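You operate a simulated robot arm through the tools that you are given. There is no shell and no other tool. Be economical: measure what you need, move in short steps, check, and stop when the job is done.

You are at the controls of a simulated two-armed robot. One attempt, no reset.

TASK
Push the arch coil home, clip it, then plug it in.
Fine: home is in the dock, a finger's width or less from its stop; do not lift it; shut both dock levers; use the teal socket on the gantry.

Only the result counts: the job must be done as asked and must still hold three seconds after the hand-in. Knocking over, shifting, dropping, spilling or breaking anything else fails it.

THE ROBOT
Two 7-joint arms with two-finger parallel grippers on one trunk, on a base that drives. Base frame: it is fixed to the floor where the robot stands at the start and does not move with it; the origin is under the middle of the robot, x ahead of it, y to its left, z up; the surface under the hand at the start is at about z = 866. Readings come in mm, rad, newtons and seconds.
The left shoulder is at the start at [61, 197, 894], the right one opposite. With the tool pointing down near the work surface each hand reaches from about 180 to 700 mm from the robot's upright axis, wherever it stands, measured 20 degrees to its own side. Places, roughly: blue dock lever [1000, -200, 900]; green dock lever [1000, -400, 900]; teal cover [1400, -700, 900]. Payload 1.57 kg a hand.
The TCP of each hand is the grasp point between the finger pads, 30 mm short of the fingertips. In the tool frame z runs along the fingers and y along their closing line. The gripper opens to 110 mm. The fingers are 24 mm wide and 12 mm thick; the gripper's body (48 by 112 mm) begins 78 mm behind the TCP.
Orientation is that of the tool frame in the base frame, as a unit quaternion [w, x, y, z]. With the fingers straight down and closing along the base's y, the tool's x points along the base's -x, its y along +y and its z along -z.

THE INTERFACE
- The arms move only by the tool drive_tool. It takes "left_series", "right_series" or both (then of equal length, played together; a hand with none holds still); each is a list of rows, each an object (a shift or turn left out is 0, a gripper value left out holds the last) with "rot": the turn, a rotation vector about the tool's x, y, z in rad, a list of three; "translation": the shift along the tool's x, y, z in m, a list of three; "claw": the opening, from 0 (shut) to 1 (fully open). In form: [{"rot": [ax, ay, az], "translation": [dx, dy, dz], "claw": claw}, ...]. A call has 1 to 12 rows; each row is the pose to reach, as a shift and turn from the pose commanded when the call began, along the tool's axes at that moment. Rows are played at 5 a second. More than 50 mm and 0.15 rad between two rows, or a gripper value outside its range, and nothing of the call is played. A pose out of reach is approached as far as the arm can. The call stops where the force on the tool passes 40 N (or 10 N more than at its start, if that is more) or the arm is blocked; 0.2 s more then pass. The fingers move at their own pace (about 72 mm/s each) and stop on an object; they squeeze with about 39 N. The grip force told is the motor's: it shows also when the fingers shut on nothing. Time passes only in rows, and 0.2 s behind the last, so rows that repeat a pose let the fingers close. The reply holds the time, the measured pose of the TCP, the force on the tool along the base axes, the opening and the grip force, in the units named above and with some noise, with the torque about the TCP (base axes, N m) and any sound that the robot's microphone picked up.
- Cameras (640 x 400 px; columns grow to the right, rows downward): "scene" is now at [115.5, -25, 1495.2]; the picture's right is [-0.27, -0.96, -0.00], its down [-0.59, 0.17, -0.79] and it looks along [0.76, -0.21, -0.61] (base axes); focal length 258 px, centre (320, 200). "left" rides on the left gripper at [70, -16, -141] in its tool frame; the picture's right is [0.23, 0.97, 0.00], its down [-0.85, 0.20, -0.48] and it looks along [-0.47, 0.11, 0.88] (tool axes); focal length 222 px, centre (320, 200). "right" rides on the right gripper at [70, 16, -141] in its tool frame; the picture's right is [-0.23, 0.97, 0.00], its down [-0.85, -0.20, -0.48] and it looks along [-0.47, -0.11, 0.88] (tool axes); focal length 222 px, centre (320, 200). There is no depth. A picture from a camera that has moved, and an enlarged one, comes with that camera's place and axes in the base frame and with its lens.
- grab_frame(camera): a new picture of that camera. The clock stands still meanwhile.
- move_column(by): slides the trunk up (or, below 0, down) by that many mm; the arms and the scene camera ride with it, the base frame stays. It gives what a move gives, with no picture.
- roll_base(legs): drives the robot by 1 to 6 legs, each [ahead, left, turn to the left] in mm, mm and rad, along the robot's own axes; the way and the turn of a leg run together, so that a leg with both is an arc; at most 1500 mm and 3.142 rad a leg. The arms and the cameras ride along, it lands a little off, and it stops where it bumps. It gives what a move gives.
- pan_tilt(pan, tilt): turns the head with the scene camera to pan (to the left, within 1.501 rad either way) and tilt (down, from -0.506 to 1.204), counted from straight ahead of the robot. It gives what a move gives.
- close_up(camera, box): a new picture of the part [left, top, right, bottom] of that camera's present view, enlarged. The clock stands still meanwhile.
- finish_job(): hands the job in; it is judged then, once.

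Work in short steps. Places have to be worked out from the pictures, the camera data and where the tool is seen: move nearer, look again, correct. Check each grasp and each placing, and mend what went wrong. You have 120 turns and 88 pictures in all, those below and enlarged ones among them. Open the grippers and draw the arms clear of the work before you hand the job in, unless the task says otherwise; then end with one line.

The tools are called after "Request:" as a command line: name --argument value ..., lists and objects as JSON in quotes. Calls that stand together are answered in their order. drive_tool: Moves the arms, as the interface text tells. Its arguments: {"type":"object","properties":{"left_series":{"type":"array"},"right_series":{"type":"array"}},"required":[]} The other tools are called the same way: move_column (by) slides the trunk up or down; roll_base (legs) drives the base; pan_tilt (pan, tilt) turns the head that bears the scene camera; grab_frame (camera) takes a picture; close_up (camera, box) takes an enlarged picture of a part of a camera's view; finish_job () hands the job in.

At the start:

```text
time_s: 0.0
left_ee_pos: [439.0, 97.8, 1194.5]
left_ee_rot: [0.0, 0.0, 1.0, 0.001]
left_contact_force: [-0.1, 0.6, 0.8]
left_wrist_torque: [0.04, 0.0, -0.03]
left_width: 109.8
left_grip_force: 0.1
right_ee_pos: [354.8, -276.7, 1185.7]
right_ee_rot: [-0.001, 0.0, 1.0, 0.0]
right_contact_force: [-0.5, 0.4, -0.2]
right_wrist_torque: [0.02, 0.03, 0.01]
right_width: 110.2
right_grip_force: 0.0
trunk travel left (down, up): [-490.0, 500.0]
robot x, y, heading: [0.7, 1.1, -0.002]
head pan, tilt: [-0.272, 0.66]
```

scene: 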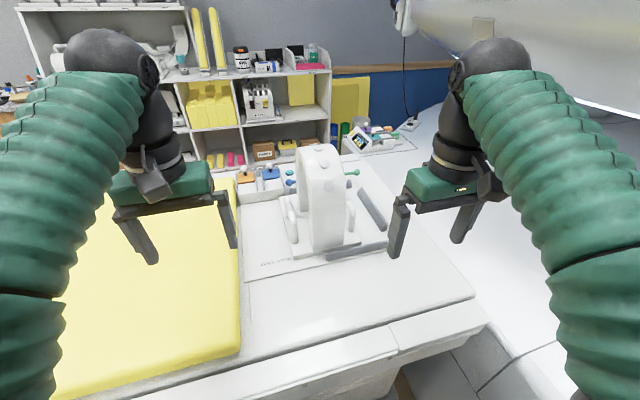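
right: 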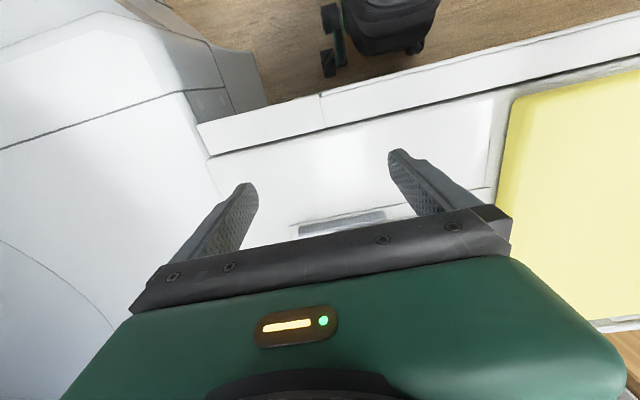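
left: 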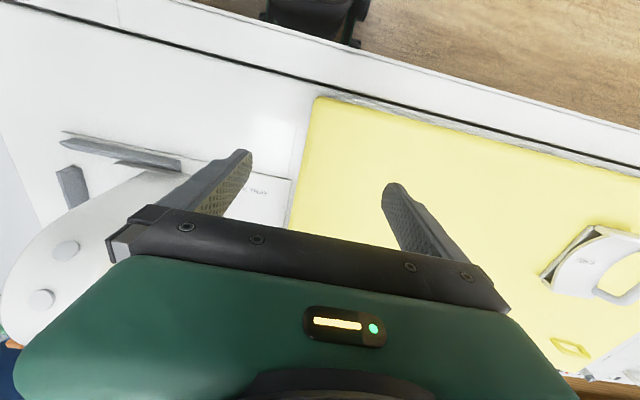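

The arch coil appears to be the white arch in the middle of the table. I enlarge that area to see dock, levers and plug.

Request:
close_up --camera "scene" --box '[220, 120, 420, 280]'

Request:
close_up --camera "scene" --box '[300, 0, 500, 160]'

```text
2.50 times, centred on (320, 200) of scene
camera zoom: at [115.5, -25.0, 1495.2], right [-0.27, -0.96, 0.0], down [-0.59, 0.17, -0.79], along [0.76, -0.21, -0.61], focal length 645 px, centre (320, 200)
```

zoom: 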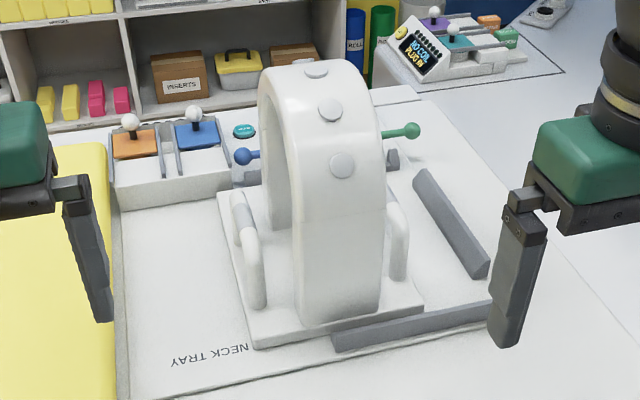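

```text
2.50 times, centred on (400, 80) of scene
camera zoom: at [115.5, -25.0, 1495.2], right [-0.27, -0.96, 0.0], down [-0.59, 0.17, -0.79], along [0.76, -0.21, -0.61], focal length 645 px, centre (120, 500)
```

zoom: 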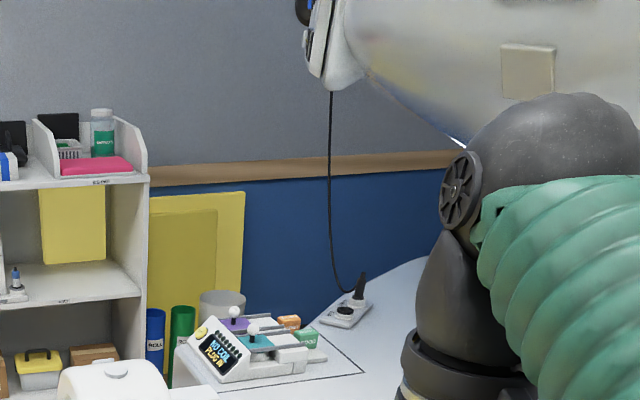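

The coil stands around x≈670, y≈-190 and the dock levers lie beyond it. I raise the trunk for a steeper view and look around.

Request:
move_column --by 350

Request:
pan_tilt --pan -0.35 --tilt 0.75

Request:
grab_frame --camera "scene"

Request:
close_up --camera "scene" --box '[240, 100, 400, 200]'

```text
time_s: 3.4
left_ee_pos: [439.6, 96.5, 1544.5]
left_ee_rot: [0.0, 0.0, 1.0, 0.001]
left_contact_force: [-0.7, -0.4, -0.3]
left_wrist_torque: [-0.01, -0.03, 0.01]
left_width: 110.1
left_grip_force: 0.0
right_ee_pos: [355.6, -276.6, 1536.7]
right_ee_rot: [0.0, -0.001, 1.0, 0.0]
right_contact_force: [0.0, 0.2, 0.8]
right_wrist_torque: [0.01, 0.0, 0.01]
right_width: 109.9
right_grip_force: 0.0
trunk travel left (down, up): [-840.0, 150.0]
robot x, y, heading: [2.0, 1.4, 0.0]
head pan, tilt: [-0.272, 0.66]
```

```text
time_s: 4.1
left_ee_pos: [439.3, 96.3, 1545.6]
left_ee_rot: [0.0, 0.0, 1.0, 0.0]
left_contact_force: [-0.3, 0.3, 1.3]
left_wrist_torque: [0.02, -0.03, -0.03]
left_width: 109.9
left_grip_force: 0.0
right_ee_pos: [356.5, -277.2, 1537.2]
right_ee_rot: [0.0, 0.0, 1.0, 0.001]
right_contact_force: [-0.2, 0.6, -0.5]
right_wrist_torque: [0.02, -0.01, -0.01]
right_width: 110.1
right_grip_force: 0.1
trunk travel left (down, up): [-840.0, 150.0]
robot x, y, heading: [0.1, -1.5, 0.003]
head pan, tilt: [-0.351, 0.75]
```

```text
82 pictures are left
camera scene: at [110.6, -30.5, 1837.6], right [-0.34, -0.94, 0.0], down [-0.64, 0.23, -0.73], along [0.69, -0.25, -0.68], focal length 258 px, centre (320, 200)
```

scene: 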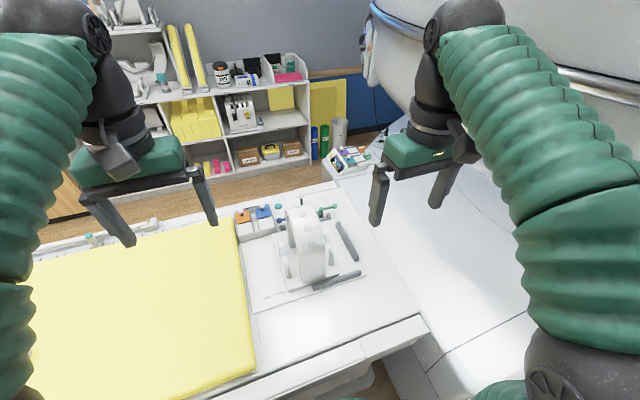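

```text
4.00 times, centred on (320, 150) of scene
camera zoom: at [110.6, -30.5, 1837.6], right [-0.34, -0.94, 0.0], down [-0.64, 0.23, -0.73], along [0.69, -0.25, -0.68], focal length 1033 px, centre (320, 400)
```

zoom: 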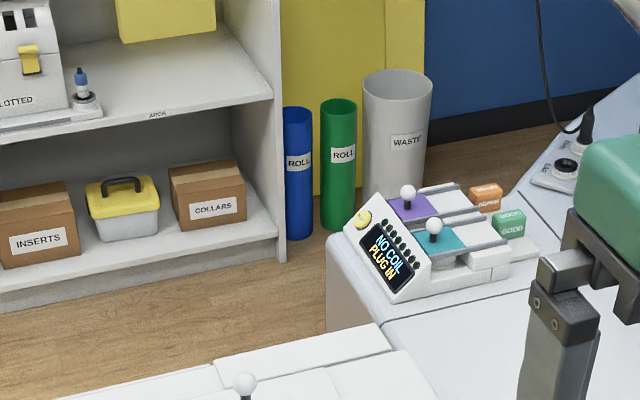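

The aisle behind the table is visible, as is the console with purple and teal covers. Now I enlarge the tray itself.

Request:
close_up --camera "scene" --box '[220, 190, 380, 310]'

Request:
pan_tilt --pan 0.9 --tilt 0.6

Request:
grab_frame --camera "scene"

```text
3.33 times, centred on (300, 250) of scene
camera zoom: at [110.6, -30.5, 1837.6], right [-0.34, -0.94, 0.0], down [-0.64, 0.23, -0.73], along [0.69, -0.25, -0.68], focal length 861 px, centre (387, 33)
```

zoom: 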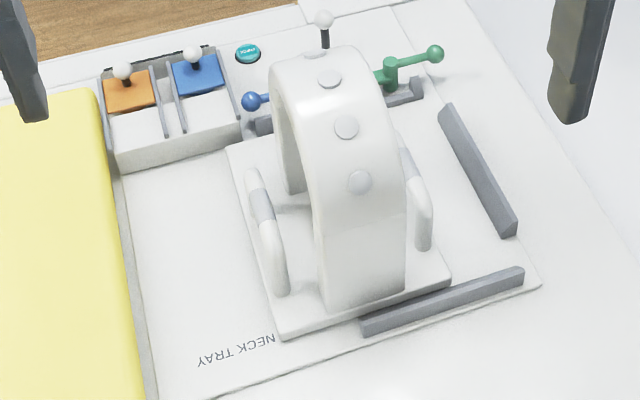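

```text
time_s: 5.5
left_ee_pos: [439.5, 97.4, 1545.2]
left_ee_rot: [0.0, 0.001, 1.0, 0.0]
left_contact_force: [0.0, -1.0, 0.6]
left_wrist_torque: [0.01, -0.01, -0.01]
left_width: 110.1
left_grip_force: 0.0
right_ee_pos: [355.2, -277.4, 1536.7]
right_ee_rot: [0.001, -0.001, 1.0, 0.0]
right_contact_force: [0.1, 1.4, 0.2]
right_wrist_torque: [0.02, -0.03, -0.01]
right_width: 110.2
right_grip_force: 0.0
trunk travel left (down, up): [-840.0, 150.0]
robot x, y, heading: [-1.6, -1.9, -0.002]
head pan, tilt: [0.901, 0.6]
```

```text
79 pictures are left
camera scene: at [87.8, 67.3, 1850.5], right [0.78, -0.62, 0.0], down [-0.35, -0.44, -0.82], along [0.51, 0.65, -0.57], focal length 258 px, centre (320, 200)
```

scene: 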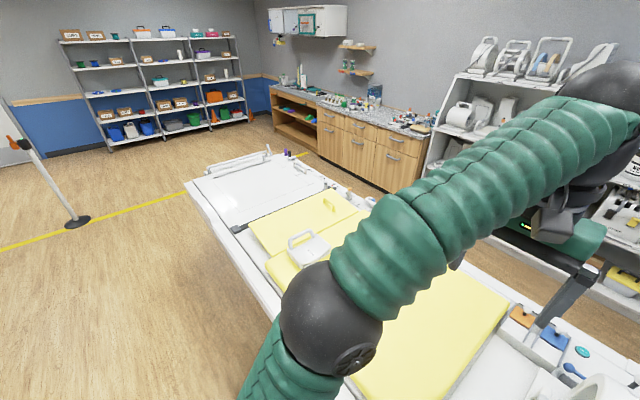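

Rails: a guide along x≈610 and a stop along y≈-405, so the coil slides about 100 mm towards -y. Levers and console are best reached from the far aisle, so I drive around the table's left end (which ends near y≈2100) with the arms high.

Request:
roll_base --legs '[[0, 1400, 0], [0, 1350, 0]]'

Request:
pan_tilt --pan -0.2 --tilt 0.6

Request:
grab_frame --camera "scene"

```text
time_s: 19.1
left_ee_pos: [436.7, 2905.3, 1545.6]
left_ee_rot: [0.001, 0.001, 1.0, 0.001]
left_contact_force: [-0.8, -0.4, 0.3]
left_wrist_torque: [0.02, 0.0, -0.01]
left_width: 110.0
left_grip_force: 0.0
right_ee_pos: [350.4, 2532.8, 1536.4]
right_ee_rot: [0.0, 0.001, 1.0, 0.002]
right_contact_force: [0.5, -0.2, 0.3]
right_wrist_torque: [0.04, -0.03, 0.02]
right_width: 110.1
right_grip_force: 0.0
trunk travel left (down, up): [-840.0, 150.0]
robot x, y, heading: [-1.7, 2812.7, -0.004]
head pan, tilt: [0.901, 0.6]
```

```text
time_s: 20.5
left_ee_pos: [434.9, 2908.9, 1546.1]
left_ee_rot: [0.0, 0.001, 1.0, 0.0]
left_contact_force: [-0.4, 0.6, -0.6]
left_wrist_torque: [0.01, 0.02, -0.01]
left_width: 110.0
left_grip_force: 0.0
right_ee_pos: [349.7, 2535.4, 1536.4]
right_ee_rot: [0.0, 0.002, 1.0, 0.001]
right_contact_force: [0.1, 0.1, 0.3]
right_wrist_torque: [0.0, -0.01, -0.01]
right_width: 110.1
right_grip_force: 0.0
trunk travel left (down, up): [-840.0, 150.0]
robot x, y, heading: [-2.9, 2812.1, -0.007]
head pan, tilt: [-0.201, 0.6]
```

```text
78 pictures are left
camera scene: at [115.3, 2794.1, 1850.4], right [-0.2, -0.98, 0.0], down [-0.55, 0.11, -0.82], along [0.81, -0.17, -0.57], focal length 258 px, centre (320, 200)
```

scene: 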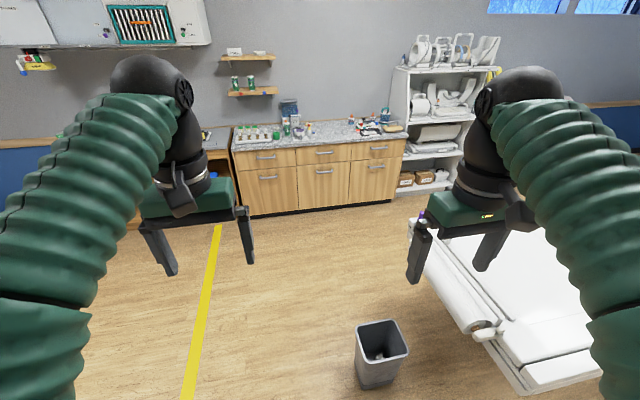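

A waste bin stands near (840, 2230); at y≈2812 I clear it. I drive ahead to x≈1750, then back along the aisle to y≈-100 in steps.

Request:
roll_base --legs '[[900, 60, 0], [850, 0, 0], [0, -1000, 0], [0, -1000, 0]]'

Request:
pan_tilt --pan -1.3 --tilt 0.6

Request:
grab_frame --camera "scene"

```text
time_s: 38.6
left_ee_pos: [2203.6, 1035.0, 1545.0]
left_ee_rot: [0.0, -0.016, 1.0, -0.001]
left_contact_force: [0.0, 0.3, 0.1]
left_wrist_torque: [-0.01, -0.02, 0.01]
left_width: 110.0
left_grip_force: 0.1
right_ee_pos: [2131.6, 660.5, 1538.1]
right_ee_rot: [0.0, -0.016, 1.0, -0.001]
right_contact_force: [0.3, -0.5, 0.6]
right_wrist_torque: [-0.03, -0.01, -0.01]
right_width: 110.1
right_grip_force: 0.1
trunk travel left (down, up): [-840.0, 150.0]
robot x, y, heading: [1766.7, 918.2, 0.035]
head pan, tilt: [-0.201, 0.6]
```

```text
time_s: 39.9
left_ee_pos: [2202.7, 1029.4, 1546.3]
left_ee_rot: [-0.001, -0.015, 1.0, 0.001]
left_contact_force: [-0.7, -0.1, 0.3]
left_wrist_torque: [0.02, 0.0, -0.02]
left_width: 110.1
left_grip_force: 0.0
right_ee_pos: [2131.3, 653.8, 1537.3]
right_ee_rot: [0.0, -0.017, 1.0, 0.001]
right_contact_force: [-0.3, 0.3, 1.0]
right_wrist_torque: [-0.01, 0.01, 0.03]
right_width: 109.9
right_grip_force: 0.1
trunk travel left (down, up): [-840.0, 150.0]
robot x, y, heading: [1768.8, 918.4, 0.031]
head pan, tilt: [-1.3, 0.6]
```

```text
77 pictures are left
camera scene: at [1827.6, 833.5, 1850.4], right [-0.95, -0.3, 0.0], down [-0.17, 0.54, -0.82], along [0.25, -0.79, -0.57], focal length 258 px, centre (320, 200)
```

scene: 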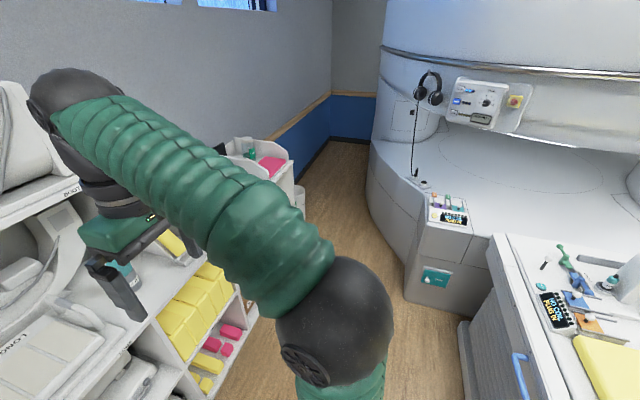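

Aisle is clear to the console whose box front is near y≈-580. I drive to y≈-30 and turn round to face the table.

Request:
roll_base --legs '[[0, -950, 0], [0, 0, 3.1], [200, 0, 0]]'

Request:
pan_tilt --pan 0.1 --tilt 0.8

Request:
grab_frame --camera "scene"

```text
time_s: 53.2
left_ee_pos: [1166.3, -94.9, 1547.4]
left_ee_rot: [-0.001, 0.999, -0.043, -0.001]
left_contact_force: [-0.3, 0.0, -0.3]
left_wrist_torque: [0.0, 0.01, -0.02]
left_width: 109.8
left_grip_force: 0.2
right_ee_pos: [1282.4, 269.6, 1537.7]
right_ee_rot: [0.0, 0.999, -0.043, -0.003]
right_contact_force: [-0.3, -0.8, -0.5]
right_wrist_torque: [0.0, 0.02, -0.03]
right_width: 110.2
right_grip_force: 0.1
trunk travel left (down, up): [-840.0, 150.0]
robot x, y, heading: [1604.4, -36.3, 3.059]
head pan, tilt: [-1.3, 0.6]
```

```text
time_s: 54.8
left_ee_pos: [1160.7, -93.5, 1546.0]
left_ee_rot: [0.001, 0.999, -0.042, 0.0]
left_contact_force: [-0.8, 0.5, -0.2]
left_wrist_torque: [-0.03, 0.03, 0.01]
left_width: 109.5
left_grip_force: 0.0
right_ee_pos: [1278.0, 271.0, 1537.2]
right_ee_rot: [0.001, 0.999, -0.043, -0.001]
right_contact_force: [0.0, -0.3, -0.8]
right_wrist_torque: [0.0, 0.03, -0.03]
right_width: 110.1
right_grip_force: 0.2
trunk travel left (down, up): [-840.0, 150.0]
robot x, y, heading: [1606.9, -31.2, 3.055]
head pan, tilt: [0.099, 0.799]
```

```text
76 pictures are left
camera scene: at [1492.8, -33.4, 1833.7], right [-0.01, 1.0, 0.0], down [0.72, 0.01, -0.7], along [-0.7, -0.01, -0.72], focal length 258 px, centre (320, 200)
```

scene: 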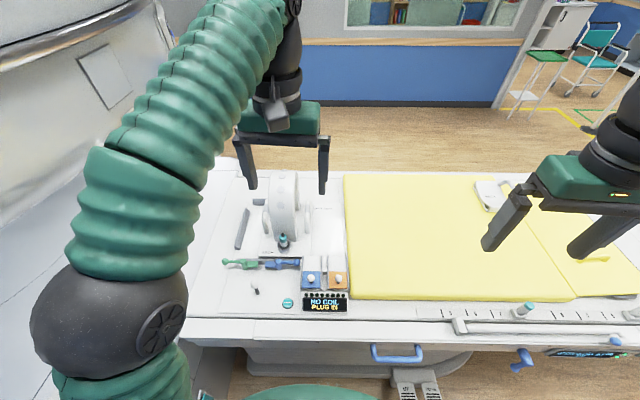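

Facing the table now. I enlarge the dock area from this side.

Request:
close_up --camera "scene" --box '[210, 160, 370, 330]'

Request:
close_up --camera "scene" --box '[215, 215, 355, 315]'

```text
2.35 times, centred on (290, 245) of scene
camera zoom: at [1492.8, -33.4, 1833.7], right [-0.01, 1.0, 0.0], down [0.72, 0.01, -0.7], along [-0.7, -0.01, -0.72], focal length 608 px, centre (391, 94)
```

zoom: 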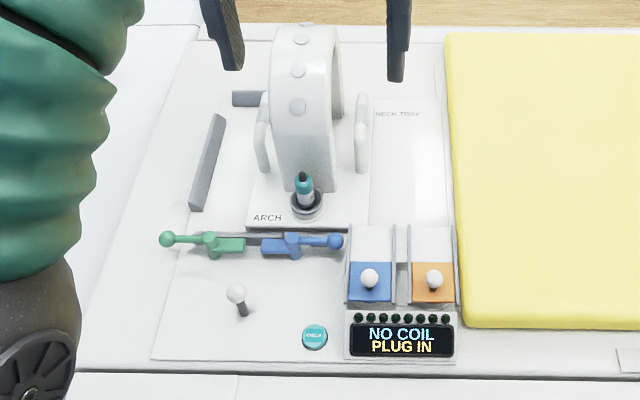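

```text
4.00 times, centred on (285, 265) of scene
camera zoom: at [1492.8, -33.4, 1833.7], right [-0.01, 1.0, 0.0], down [0.72, 0.01, -0.7], along [-0.7, -0.01, -0.72], focal length 1033 px, centre (460, -60)
```

zoom: 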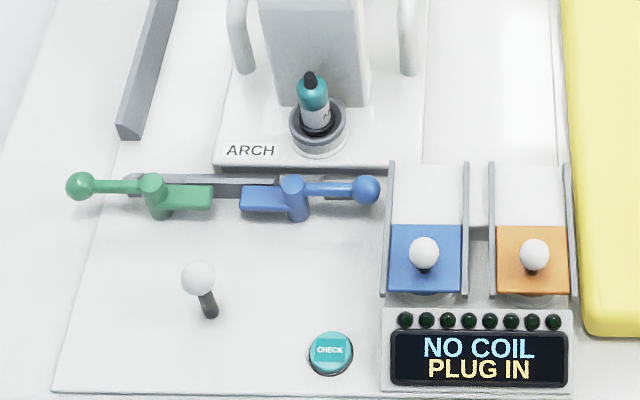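

The levers pivot on posts at about (955,-212) and (955,-356); the plug stands in a holder on the coil plate near (888,-190). I shift slightly left and ahead and straighten up.

Request:
roll_base --legs '[[50, 130, 0.08]]'

Request:
pan_tilt --pan 0.75 --tilt 0.75

Request:
grab_frame --camera "scene"

Request:
grab_frame --camera "left"

```text
time_s: 56.1
left_ee_pos: [1113.6, -212.8, 1547.7]
left_ee_rot: [0.013, 1.0, -0.007, -0.001]
left_contact_force: [0.4, 1.3, -0.4]
left_wrist_torque: [-0.17, 0.02, -0.02]
left_width: 110.0
left_grip_force: 0.1
right_ee_pos: [1200.0, 160.0, 1530.8]
right_ee_rot: [0.013, 1.0, -0.006, -0.002]
right_contact_force: [0.7, 2.6, -0.5]
right_wrist_torque: [-0.19, -0.01, -0.01]
right_width: 109.9
right_grip_force: 0.1
trunk travel left (down, up): [-840.0, 150.0]
robot x, y, heading: [1548.0, -157.9, 3.133]
head pan, tilt: [0.099, 0.799]
```

```text
time_s: 57.1
left_ee_pos: [1110.0, -237.1, 1546.6]
left_ee_rot: [0.005, 1.0, -0.007, 0.0]
left_contact_force: [-0.3, 0.7, -0.1]
left_wrist_torque: [-0.02, -0.03, -0.02]
left_width: 109.9
left_grip_force: 0.1
right_ee_pos: [1197.9, 134.7, 1534.5]
right_ee_rot: [0.004, 1.0, -0.006, 0.0]
right_contact_force: [0.4, 0.7, -0.2]
right_wrist_torque: [-0.01, -0.01, -0.07]
right_width: 109.9
right_grip_force: 0.0
trunk travel left (down, up): [-840.0, 150.0]
robot x, y, heading: [1545.8, -156.9, 3.13]
head pan, tilt: [0.75, 0.75]
```

```text
73 pictures are left
camera scene: at [1453.4, -187.1, 1838.2], right [-0.67, 0.74, -0.01], down [0.51, 0.45, -0.74], along [-0.54, -0.5, -0.68], focal length 258 px, centre (320, 200)
```

scene: 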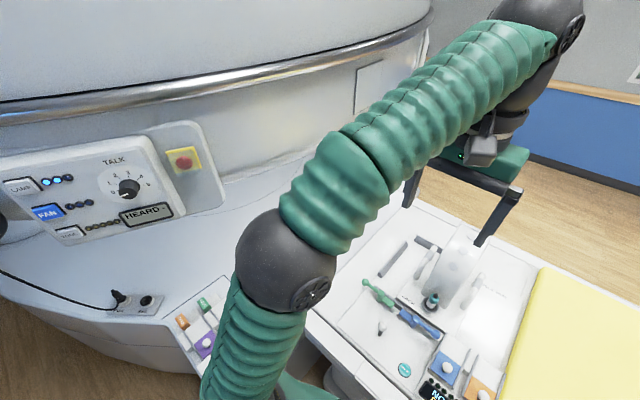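

```text
72 pictures are left
camera left: at [1180.3, -220.0, 1687.8], right [0.21, -0.98, 0.01], down [-0.86, -0.18, 0.48], along [-0.47, -0.11, -0.88], focal length 222 px, centre (320, 200)
```

left: 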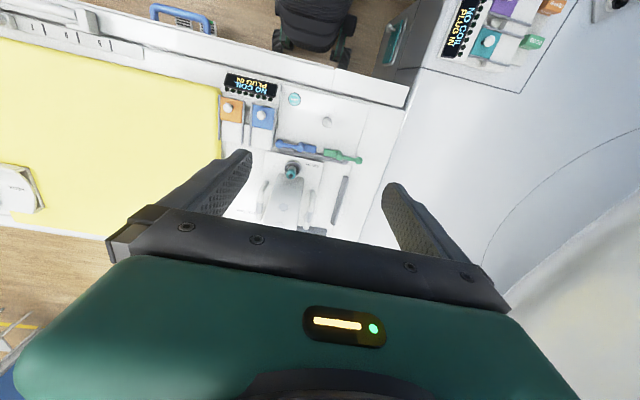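

Base has about 60 mm clearance to the table. I lower the trunk back by 350 mm to working height and look through the scene camera at the dock.

Request:
move_column --by -350

Request:
pan_tilt --pan 0.0 --tilt 0.8

Request:
grab_frame --camera "scene"

Request:
close_up --camera "scene" --box '[200, 130, 400, 300]'

```text
time_s: 60.5
left_ee_pos: [1110.3, -252.5, 1195.5]
left_ee_rot: [0.0, 1.0, -0.006, 0.0]
left_contact_force: [-0.4, 0.3, 0.2]
left_wrist_torque: [-0.03, -0.01, -0.02]
left_width: 109.9
left_grip_force: 0.0
right_ee_pos: [1199.6, 120.7, 1187.1]
right_ee_rot: [0.0, 1.0, -0.005, 0.0]
right_contact_force: [-0.1, 0.7, 0.1]
right_wrist_torque: [0.0, 0.0, 0.0]
right_width: 110.0
right_grip_force: 0.1
trunk travel left (down, up): [-490.0, 500.0]
robot x, y, heading: [1548.7, -161.1, 3.134]
head pan, tilt: [0.75, 0.75]
```

```text
time_s: 61.6
left_ee_pos: [1110.6, -252.0, 1196.4]
left_ee_rot: [0.0, 1.0, -0.007, -0.001]
left_contact_force: [-0.3, 0.5, -0.1]
left_wrist_torque: [-0.02, 0.01, 0.0]
left_width: 109.9
left_grip_force: 0.1
right_ee_pos: [1197.9, 120.6, 1187.0]
right_ee_rot: [0.0, 1.0, -0.006, 0.0]
right_contact_force: [-0.7, -0.3, -0.1]
right_wrist_torque: [0.02, 0.01, -0.02]
right_width: 110.0
right_grip_force: 0.0
trunk travel left (down, up): [-490.0, 500.0]
robot x, y, heading: [1547.7, -156.4, 3.137]
head pan, tilt: [0.0, 0.799]
```

```text
71 pictures are left
camera scene: at [1435.7, -158.2, 1483.6], right [0.01, 1.0, 0.0], down [0.72, -0.01, -0.7], along [-0.7, 0.01, -0.72], focal length 258 px, centre (320, 200)
```

scene: 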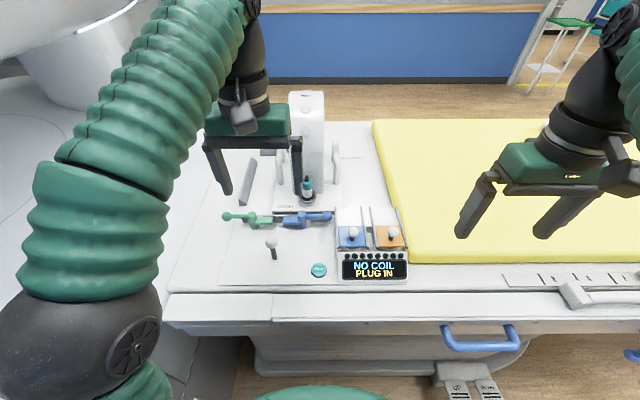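

```text
2.35 times, centred on (300, 215) of scene
camera zoom: at [1435.7, -158.2, 1483.6], right [0.01, 1.0, 0.0], down [0.72, -0.01, -0.7], along [-0.7, 0.01, -0.72], focal length 608 px, centre (367, 165)
```

zoom: 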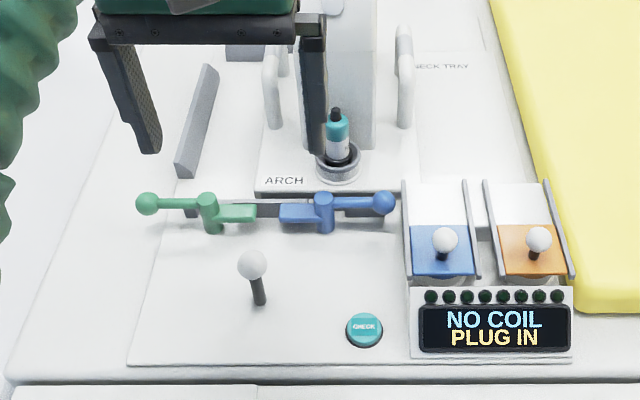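

From this view: blue knob ≈(961,-131,930), green knob ≈(961,-412), coil's left-side handle leg ≈(775,-95). I'll raise the trunk a bit and bring the closed right hand, tilted forward, above the +y side of the coil.

Request:
move_column --by 120

Request:
drive_tool --right_series '[{"translation": [-0.036, 0.0135, 0.013], "rot": [0, -0.05, 0], "claw": 0}, {"translation": [-0.072, 0.027, 0.026], "rot": [0, -0.1, 0]}, {"translation": [-0.108, 0.0405, 0.039], "rot": [0, -0.15, 0]}, {"translation": [-0.144, 0.054, 0.052], "rot": [0, -0.2, 0]}, {"translation": [-0.18, 0.0675, 0.065], "rot": [0, -0.25, 0]}, {"translation": [-0.216, 0.081, 0.078], "rot": [0, -0.3, 0]}, {"translation": [-0.252, 0.0945, 0.091], "rot": [0, -0.35, 0]}, {"translation": [-0.288, 0.108, 0.104], "rot": [0, -0.4, 0]}, {"translation": [-0.324, 0.1215, 0.117], "rot": [0, -0.45, 0]}, {"translation": [-0.36, 0.135, 0.13], "rot": [0, -0.5, 0]}, {"translation": [-0.396, 0.1485, 0.143], "rot": [0, -0.55, 0]}, {"translation": [-0.428, 0.16, 0.156], "rot": [0, -0.6, 0]}]'

Request:
grab_frame --camera "scene"

Request:
grab_frame --camera "right"

```text
time_s: 63.1
left_ee_pos: [1110.3, -252.7, 1316.0]
left_ee_rot: [0.0, 1.0, -0.007, 0.0]
left_contact_force: [-0.1, 0.5, -0.2]
left_wrist_torque: [-0.01, 0.01, -0.05]
left_width: 109.9
left_grip_force: 0.0
right_ee_pos: [1198.5, 120.1, 1306.4]
right_ee_rot: [0.0, 1.0, -0.006, 0.0]
right_contact_force: [-0.6, 0.1, 0.6]
right_wrist_torque: [-0.05, 0.01, -0.01]
right_width: 110.0
right_grip_force: 0.2
trunk travel left (down, up): [-610.0, 380.0]
robot x, y, heading: [1548.1, -156.7, 3.132]
head pan, tilt: [0.0, 0.799]
```

```text
time_s: 65.8
left_ee_pos: [1110.5, -254.3, 1315.3]
left_ee_rot: [-0.001, 1.0, -0.007, 0.0]
left_contact_force: [1.2, -1.1, 0.2]
left_wrist_torque: [-0.01, 0.0, 0.01]
left_width: 110.0
left_grip_force: 0.0
right_ee_pos: [778.0, -34.8, 1149.6]
right_ee_rot: [-0.002, 0.955, -0.005, -0.296]
right_contact_force: [0.5, 0.1, -0.3]
right_wrist_torque: [-0.02, -0.01, 0.0]
right_width: 0.0
right_grip_force: 21.8
right hand out of reach, approached as far as the arm can: row 12
trunk travel left (down, up): [-610.0, 380.0]
robot x, y, heading: [1549.0, -158.8, 3.135]
head pan, tilt: [0.0, 0.799]
```

```text
69 pictures are left
camera scene: at [1432.7, -159.4, 1603.4], right [0.01, 1.0, 0.0], down [0.72, -0.01, -0.69], along [-0.69, 0.01, -0.72], focal length 258 px, centre (320, 200)
```

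scene: 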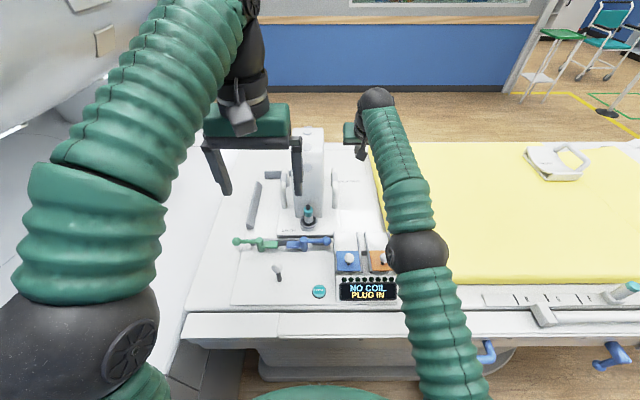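

```text
68 pictures are left
camera right: at [914.8, -52.3, 1228.1], right [-0.2, -0.97, 0.13], down [-0.43, 0.2, 0.88], along [-0.88, 0.12, -0.46], focal length 222 px, centre (320, 200)
```

right: 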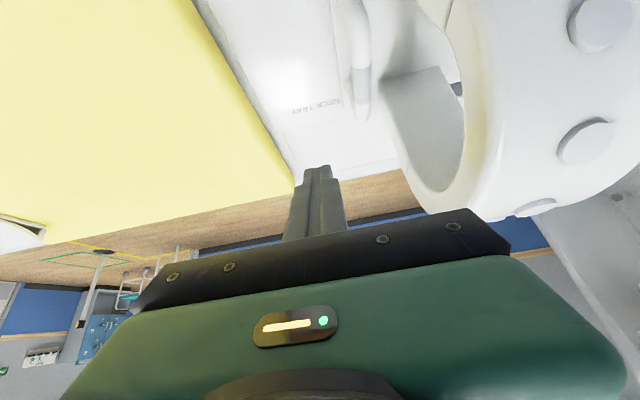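

Reach is just at its limit; I advance the base 30 mm and raise the trunk 60 mm for forearm clearance.

Request:
move_column --by 60

Request:
roll_base --legs '[[30, 0, 0]]'

Request:
close_up --camera "scene" --box '[230, 110, 410, 230]'

```text
time_s: 66.8
left_ee_pos: [1110.0, -252.3, 1375.5]
left_ee_rot: [0.0, 1.0, -0.006, 0.0]
left_contact_force: [0.5, -0.1, -0.3]
left_wrist_torque: [-0.01, 0.02, 0.05]
left_width: 110.1
left_grip_force: 0.1
right_ee_pos: [778.7, -34.5, 1209.7]
right_ee_rot: [-0.003, 0.956, -0.006, -0.295]
right_contact_force: [-0.3, -0.5, 0.4]
right_wrist_torque: [0.02, -0.01, 0.0]
right_width: 0.0
right_grip_force: 21.0
trunk travel left (down, up): [-670.0, 320.0]
robot x, y, heading: [1548.2, -157.7, 3.132]
head pan, tilt: [0.0, 0.799]
```

```text
time_s: 67.6
left_ee_pos: [1090.4, -252.9, 1378.9]
left_ee_rot: [-0.001, 1.0, -0.006, -0.006]
left_contact_force: [1.7, -0.2, 0.5]
left_wrist_torque: [-0.03, 0.08, -0.02]
left_width: 110.0
left_grip_force: 0.1
right_ee_pos: [756.1, -34.6, 1217.6]
right_ee_rot: [-0.003, 0.954, -0.006, -0.3]
right_contact_force: [2.0, -0.5, 0.0]
right_wrist_torque: [0.06, 0.05, 0.0]
right_width: 0.1
right_grip_force: 21.9
trunk travel left (down, up): [-670.0, 320.0]
robot x, y, heading: [1518.6, -154.4, 3.132]
head pan, tilt: [0.0, 0.799]
```

```text
3.33 times, centred on (320, 170) of scene
camera zoom: at [1415.0, -158.9, 1664.4], right [0.01, 1.0, 0.0], down [0.71, -0.01, -0.7], along [-0.7, 0.01, -0.71], focal length 861 px, centre (320, 300)
```

zoom: 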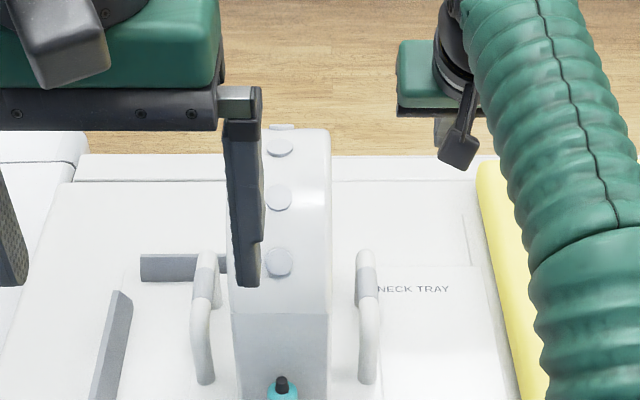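

Hand is at ≈(750,-35,1212) and clear of the coil. I descend beside the handle to about z 920.

Request:
drive_tool --right_series '[{"translation": [0.0235, 0.0019, 0.0278]}, {"translation": [0.047, 0.0038, 0.0555]}, {"translation": [0.0705, 0.0057, 0.0833]}, {"translation": [0.094, 0.0076, 0.111]}, {"translation": [0.1175, 0.0095, 0.1388]}, {"translation": [0.141, 0.0114, 0.1665]}, {"translation": [0.1645, 0.0133, 0.1943]}, {"translation": [0.188, 0.015, 0.222]}]'

Request:
grab_frame --camera "scene"

Request:
grab_frame --camera "right"

```text
time_s: 69.4
left_ee_pos: [1083.2, -253.6, 1377.9]
left_ee_rot: [-0.001, 1.0, -0.006, -0.001]
left_contact_force: [0.1, 0.2, 0.5]
left_wrist_torque: [-0.02, 0.0, -0.01]
left_width: 109.9
left_grip_force: 0.1
right_ee_pos: [782.8, -49.2, 923.6]
right_ee_rot: [-0.001, 0.954, -0.006, -0.298]
right_contact_force: [-1.1, -0.5, -0.2]
right_wrist_torque: [0.01, 0.01, 0.0]
right_width: 0.2
right_grip_force: 21.7
trunk travel left (down, up): [-670.0, 320.0]
robot x, y, heading: [1520.9, -158.2, 3.134]
head pan, tilt: [0.0, 0.799]
```

```text
66 pictures are left
camera scene: at [1403.1, -158.9, 1663.5], right [0.01, 1.0, 0.0], down [0.72, -0.01, -0.7], along [-0.7, 0.01, -0.72], focal length 258 px, centre (320, 200)
```

scene: 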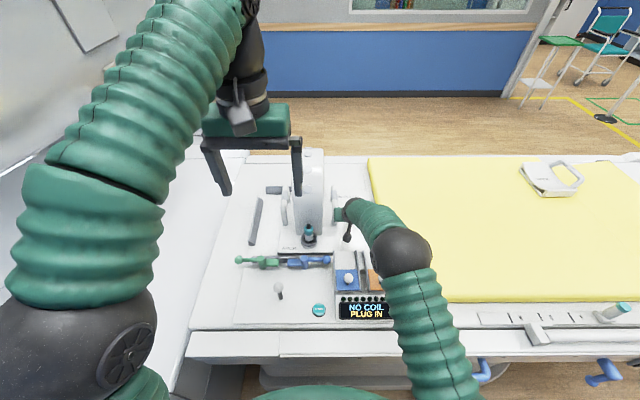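

```text
65 pictures are left
camera right: at [919.4, -66.7, 1001.1], right [-0.2, -0.97, 0.13], down [-0.43, 0.2, 0.88], along [-0.88, 0.12, -0.46], focal length 222 px, centre (320, 200)
```

right: 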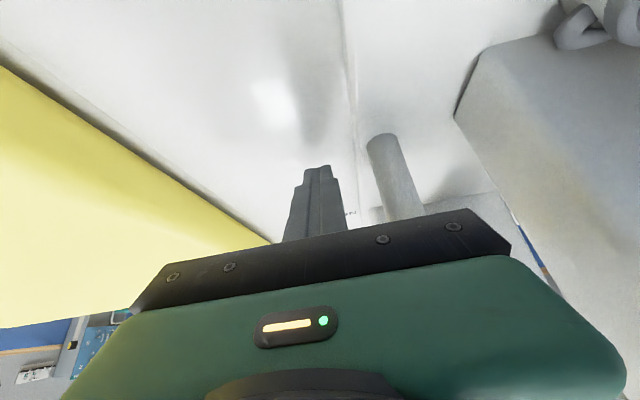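

Finger is level with the handle leg (leg ≈(787,-102), plate edge y≈-82). I push gently towards -y in small rows.

Request:
drive_tool --right_series '[{"translation": [0, 0.01, 0]}, {"translation": [0, 0.02, 0]}, {"translation": [0, 0.03, 0]}, {"translation": [0, 0.038, 0]}, {"translation": [0, 0.046, 0]}, {"translation": [0, 0.054, 0]}, {"translation": [0, 0.062, 0]}, {"translation": [0, 0.07, 0]}]'

Request:
close_up --camera "scene" --box '[220, 160, 400, 320]'

```text
time_s: 71.2
left_ee_pos: [1083.8, -252.8, 1378.2]
left_ee_rot: [-0.001, 1.0, -0.006, -0.003]
left_contact_force: [0.2, 0.0, 0.0]
left_wrist_torque: [0.02, -0.04, 0.0]
left_width: 110.0
left_grip_force: 0.1
right_ee_pos: [778.9, -120.4, 924.0]
right_ee_rot: [-0.001, 0.955, -0.006, -0.297]
right_contact_force: [0.6, 3.3, 4.5]
right_wrist_torque: [0.02, 0.04, -0.06]
right_width: 0.2
right_grip_force: 20.9
trunk travel left (down, up): [-670.0, 320.0]
robot x, y, heading: [1519.2, -158.9, 3.136]
head pan, tilt: [0.0, 0.799]
```

```text
2.50 times, centred on (310, 240) of scene
camera zoom: at [1404.6, -158.1, 1663.6], right [0.01, 1.0, 0.0], down [0.72, -0.01, -0.7], along [-0.7, 0.01, -0.72], focal length 645 px, centre (345, 100)
```

zoom: 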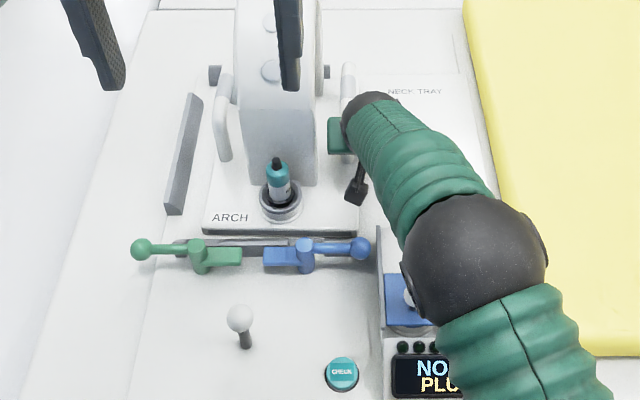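

The coil slides at about 3 N and stays square; about 50 mm remain. I keep pushing until the force rises at the stop.

Request:
drive_tool --right_series '[{"translation": [0, 0.008, 0]}, {"translation": [0, 0.016, 0]}, {"translation": [0, 0.024, 0]}, {"translation": [0, 0.032, 0]}, {"translation": [0, 0.038, 0]}, {"translation": [0, 0.043, 0]}]'

Request:
close_up --camera "scene" --box '[220, 160, 400, 320]'

```text
time_s: 72.6
left_ee_pos: [1082.1, -248.9, 1377.4]
left_ee_rot: [0.002, 1.0, -0.007, -0.002]
left_contact_force: [-0.5, 0.2, 0.0]
left_wrist_torque: [-0.01, 0.03, -0.03]
left_width: 110.0
left_grip_force: 0.0
right_ee_pos: [777.3, -157.2, 923.0]
right_ee_rot: [-0.001, 0.955, -0.006, -0.296]
right_contact_force: [-2.8, 10.9, -3.8]
right_wrist_torque: [0.36, 0.06, -0.05]
right_width: 0.1
right_grip_force: 21.3
trunk travel left (down, up): [-670.0, 320.0]
robot x, y, heading: [1518.5, -158.2, 3.137]
head pan, tilt: [0.0, 0.799]
```

```text
2.50 times, centred on (310, 240) of scene
camera zoom: at [1401.6, -153.0, 1663.2], right [0.01, 1.0, 0.0], down [0.72, -0.01, -0.69], along [-0.69, 0.0, -0.72], focal length 645 px, centre (345, 100)
```

zoom: 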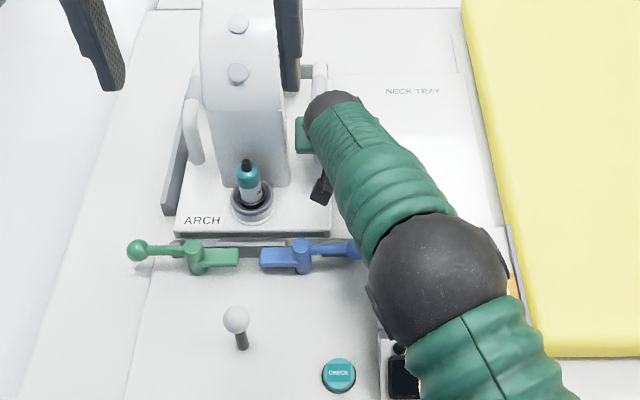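

The force rose to 11 N with the hand held back: the coil appears to be on the stop. I check the gap closely.

Request:
close_up --camera "scene" --box '[255, 180, 325, 235]'

```text
7.27 times, centred on (290, 208) of scene
camera zoom: at [1401.6, -153.0, 1663.2], right [0.01, 1.0, 0.0], down [0.72, -0.01, -0.69], along [-0.69, 0.0, -0.72], focal length 1878 px, centre (538, 146)
```

zoom: 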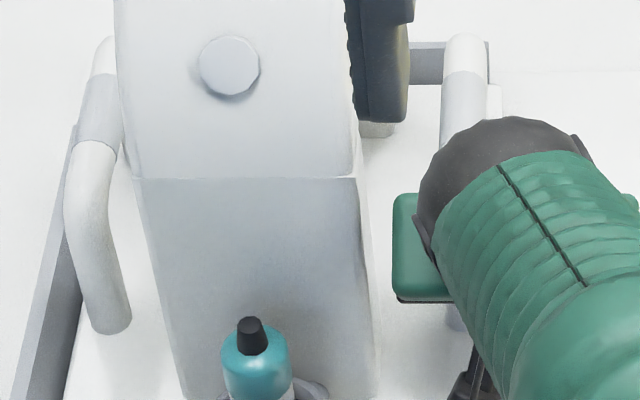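

The plate lies flush along the stop rail. I withdraw the right hand sideways, up and back.

Request:
drive_tool --right_series '[{"translation": [0, -0.02, 0]}, {"translation": [0, -0.05, 0]}, {"translation": [-0.028, -0.06, -0.041]}, {"translation": [-0.056, -0.06, -0.082]}, {"translation": [-0.085, -0.06, -0.123]}, {"translation": [-0.113, -0.06, -0.164]}, {"translation": [-0.141, -0.06, -0.206]}, {"translation": [-0.108, -0.08, -0.229], "rot": [0, 0.12, 0]}, {"translation": [-0.075, -0.1, -0.251], "rot": [0, 0.24, 0]}, {"translation": [-0.042, -0.12, -0.274], "rot": [0, 0.36, 0]}, {"translation": [-0.009, -0.14, -0.297], "rot": [0, 0.48, 0]}, {"translation": [0.024, -0.16, -0.32], "rot": [0, 0.6, 0]}]'

Request:
drive_tool --right_series '[{"translation": [0.04, -0.02, 0], "claw": 1}, {"translation": [0.08, -0.04, 0]}, {"translation": [0.12, -0.06, 0]}, {"translation": [0.16, -0.08, 0]}, {"translation": [0.2, -0.1, 0]}]'

Request:
grab_frame --camera "left"

Request:
close_up --camera "scene" --box '[220, 180, 380, 320]'

```text
refused: row 3 steps farther than a row can; nothing moved
```

```text
time_s: 73.1
left_ee_pos: [1090.6, -251.2, 1379.9]
left_ee_rot: [0.001, 1.0, -0.006, -0.004]
left_contact_force: [-0.4, -0.9, -0.6]
left_wrist_torque: [-0.03, -0.01, 0.02]
left_width: 110.2
left_grip_force: 0.1
right_ee_pos: [817.9, -132.3, 908.8]
right_ee_rot: [0.003, 0.948, -0.005, -0.317]
right_contact_force: [12.3, 21.9, 16.9]
right_wrist_torque: [-0.23, -0.25, 0.4]
right_width: 52.5
right_grip_force: 0.1
trunk travel left (down, up): [-670.0, 320.0]
robot x, y, heading: [1518.8, -160.7, 3.134]
head pan, tilt: [0.0, 0.799]
stopped in row 2 (right hand): the force on the tool passed its limit at 69 N (the readings are from after the stop); the commanded pose is now the measured one
```

```text
61 pictures are left
camera left: at [1160.8, -234.7, 1520.3], right [0.21, -0.98, 0.0], down [-0.85, -0.19, 0.49], along [-0.48, -0.1, -0.87], focal length 222 px, centre (320, 200)
```

left: 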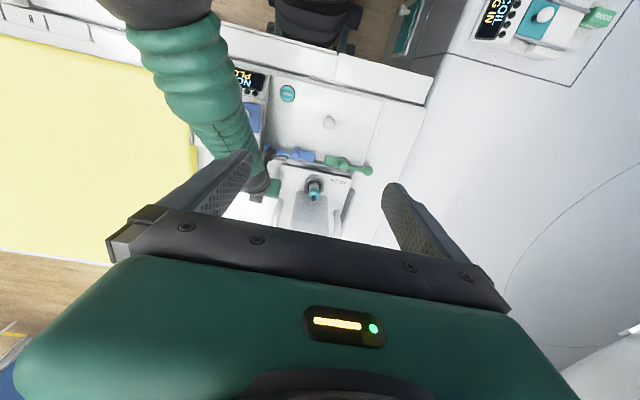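

```text
2.86 times, centred on (300, 250) of scene
camera zoom: at [1409.9, -156.7, 1664.0], right [0.01, 1.0, 0.0], down [0.72, -0.01, -0.7], along [-0.7, 0.01, -0.72], focal length 738 px, centre (377, 57)
```

zoom: 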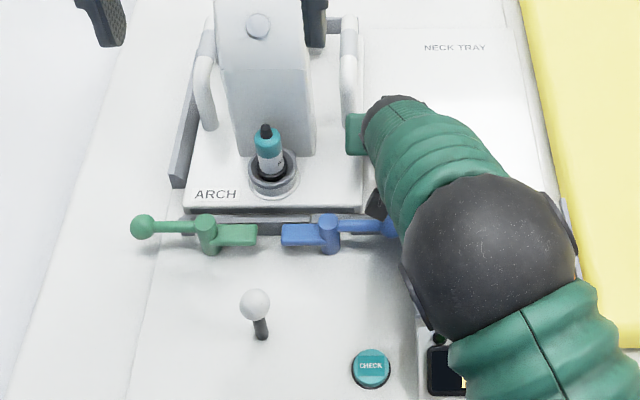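

I wrongly chained that second call; the hand moved back and down and pressed on something. I close the fingers and back off +y only.

Request:
drive_tool --right_series '[{"translation": [0, -0.01, 0], "claw": 0.2}, {"translation": [0, -0.02, -0.005], "claw": 0}, {"translation": [0, -0.03, -0.01]}, {"translation": [0, -0.04, -0.02]}]'

Request:
grab_frame --camera "right"

```text
time_s: 74.1
left_ee_pos: [1085.8, -250.2, 1378.6]
left_ee_rot: [0.0, 1.0, -0.006, -0.004]
left_contact_force: [-0.6, 0.3, -0.7]
left_wrist_torque: [-0.02, 0.0, -0.01]
left_width: 110.2
left_grip_force: 0.1
right_ee_pos: [830.8, -100.5, 922.1]
right_ee_rot: [0.006, 0.949, -0.003, -0.316]
right_contact_force: [0.3, 0.2, -1.0]
right_wrist_torque: [0.0, -0.01, 0.02]
right_width: 0.3
right_grip_force: 21.4
trunk travel left (down, up): [-670.0, 320.0]
robot x, y, heading: [1516.8, -159.7, 3.138]
head pan, tilt: [0.0, 0.799]
```

```text
59 pictures are left
camera right: at [970.7, -114.3, 993.7], right [-0.18, -0.97, 0.15], down [-0.4, 0.21, 0.89], along [-0.9, 0.1, -0.42], focal length 222 px, centre (320, 200)
```

right: 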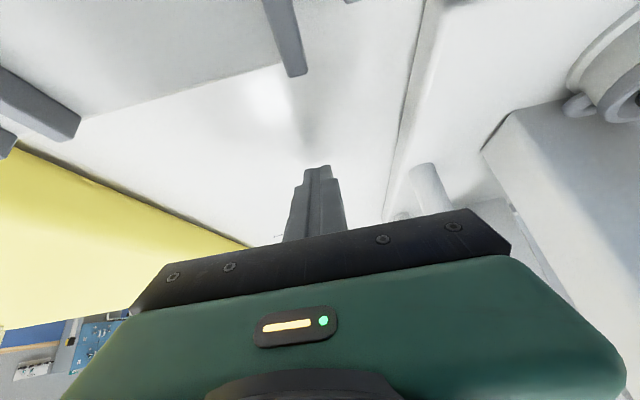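

Free now with no force. I raise the hand straight up.

Request:
drive_tool --right_series '[{"translation": [-0.024, -0.003, -0.032]}, {"translation": [-0.048, -0.006, -0.064]}, {"translation": [-0.072, -0.009, -0.096]}, {"translation": [-0.096, -0.012, -0.128]}, {"translation": [-0.12, -0.015, -0.16]}, {"translation": [-0.144, -0.018, -0.192]}, {"translation": [-0.168, -0.021, -0.224]}, {"translation": [-0.192, -0.024, -0.256]}]'

```text
time_s: 75.9
left_ee_pos: [1085.6, -253.5, 1379.6]
left_ee_rot: [-0.001, 1.0, -0.006, -0.004]
left_contact_force: [0.1, 0.3, 0.6]
left_wrist_torque: [-0.02, -0.03, 0.0]
left_width: 110.1
left_grip_force: 0.0
right_ee_pos: [830.8, -70.2, 1241.3]
right_ee_rot: [0.005, 0.948, -0.002, -0.317]
right_contact_force: [1.0, -0.9, -0.2]
right_wrist_torque: [-0.01, 0.01, 0.03]
right_width: 0.0
right_grip_force: 20.9
trunk travel left (down, up): [-670.0, 320.0]
robot x, y, heading: [1516.3, -163.8, 3.133]
head pan, tilt: [0.0, 0.799]
```

Now back and out of the way, untilting.

Request:
drive_tool --right_series '[{"translation": [0.032, -0.014, -0.024], "rot": [0, 0.09, 0]}, {"translation": [0.064, -0.028, -0.048], "rot": [0, 0.18, 0]}, {"translation": [0.096, -0.042, -0.072], "rot": [0, 0.27, 0]}, {"translation": [0.128, -0.056, -0.096], "rot": [0, 0.36, 0]}, {"translation": [0.16, -0.07, -0.12], "rot": [0, 0.45, 0]}, {"translation": [0.192, -0.084, -0.144], "rot": [0, 0.54, 0]}, {"translation": [0.224, -0.1, -0.168], "rot": [0, 0.64, 0]}, {"translation": [0.256, -0.114, -0.192], "rot": [0, 0.64, 0]}]'

Request:
close_up --camera "scene" --box '[220, 170, 400, 310]'

```text
time_s: 77.7
left_ee_pos: [1087.9, -252.9, 1379.8]
left_ee_rot: [0.0, 1.0, -0.006, -0.005]
left_contact_force: [0.7, 0.2, 0.4]
left_wrist_torque: [-0.01, 0.02, -0.03]
left_width: 109.9
left_grip_force: 0.1
right_ee_pos: [1149.3, 42.1, 1241.7]
right_ee_rot: [0.006, 1.0, 0.0, -0.003]
right_contact_force: [0.3, -0.1, -0.9]
right_wrist_torque: [0.02, -0.01, -0.02]
right_width: 0.2
right_grip_force: 21.0
trunk travel left (down, up): [-670.0, 320.0]
robot x, y, heading: [1517.8, -158.8, 3.131]
head pan, tilt: [0.0, 0.799]
```

```text
2.86 times, centred on (310, 240) of scene
camera zoom: at [1408.7, -158.1, 1663.9], right [0.01, 1.0, 0.0], down [0.72, -0.01, -0.7], along [-0.7, 0.01, -0.72], focal length 738 px, centre (349, 86)
```

zoom: 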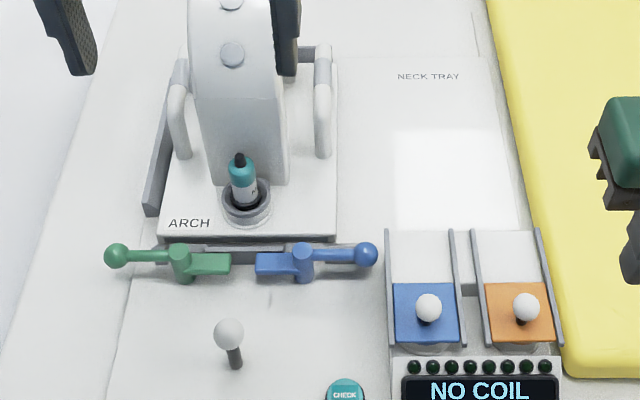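

Coil still docked. Now the levers: blue knob ≈(961,-132,930) on pivot (961,-205); I'll swing it towards +x with closed left fingers from its -x side. First, move above that point.

Request:
drive_tool --left_series '[{"translation": [-0.0173, -0.0134, 0.0333], "claw": 0}, {"translation": [-0.0347, -0.0269, 0.0667]}, {"translation": [-0.052, -0.0403, 0.1]}, {"translation": [-0.0693, -0.0538, 0.1333]}, {"translation": [-0.0867, -0.0672, 0.1667]}, {"translation": [-0.104, -0.0807, 0.2]}, {"translation": [-0.1213, -0.0941, 0.2333]}, {"translation": [-0.1387, -0.1076, 0.2667]}, {"translation": [-0.156, -0.121, 0.3]}]'

Request:
grab_frame --camera "left"

Request:
close_up --camera "scene" --box '[220, 170, 400, 310]'

```text
time_s: 79.7
left_ee_pos: [925.2, -129.2, 1082.4]
left_ee_rot: [0.0, 1.0, -0.006, -0.003]
left_contact_force: [0.1, -0.1, -0.3]
left_wrist_torque: [0.02, -0.04, 0.0]
left_width: 0.0
left_grip_force: 21.5
right_ee_pos: [1144.0, 44.2, 1239.9]
right_ee_rot: [0.006, 1.0, -0.001, -0.001]
right_contact_force: [0.5, 0.3, 0.0]
right_wrist_torque: [-0.05, -0.05, 0.0]
right_width: 0.0
right_grip_force: 21.3
trunk travel left (down, up): [-670.0, 320.0]
robot x, y, heading: [1517.3, -159.9, 3.133]
head pan, tilt: [0.0, 0.799]
```

```text
57 pictures are left
camera left: at [996.9, -113.5, 1222.2], right [0.22, -0.98, 0.0], down [-0.85, -0.19, 0.48], along [-0.47, -0.1, -0.88], focal length 222 px, centre (320, 200)
```

left: 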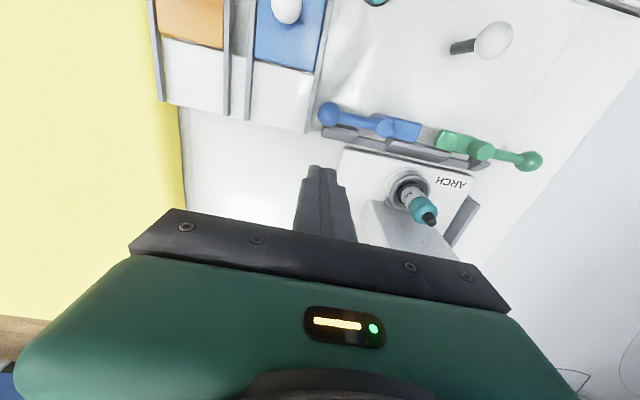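

```text
2.86 times, centred on (310, 240) of scene
camera zoom: at [1401.4, -156.9, 1663.4], right [0.01, 1.0, 0.0], down [0.72, -0.01, -0.69], along [-0.69, 0.0, -0.72], focal length 738 px, centre (349, 86)
```

zoom: 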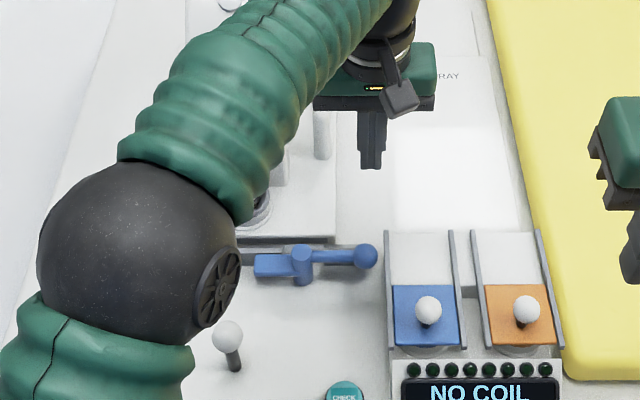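

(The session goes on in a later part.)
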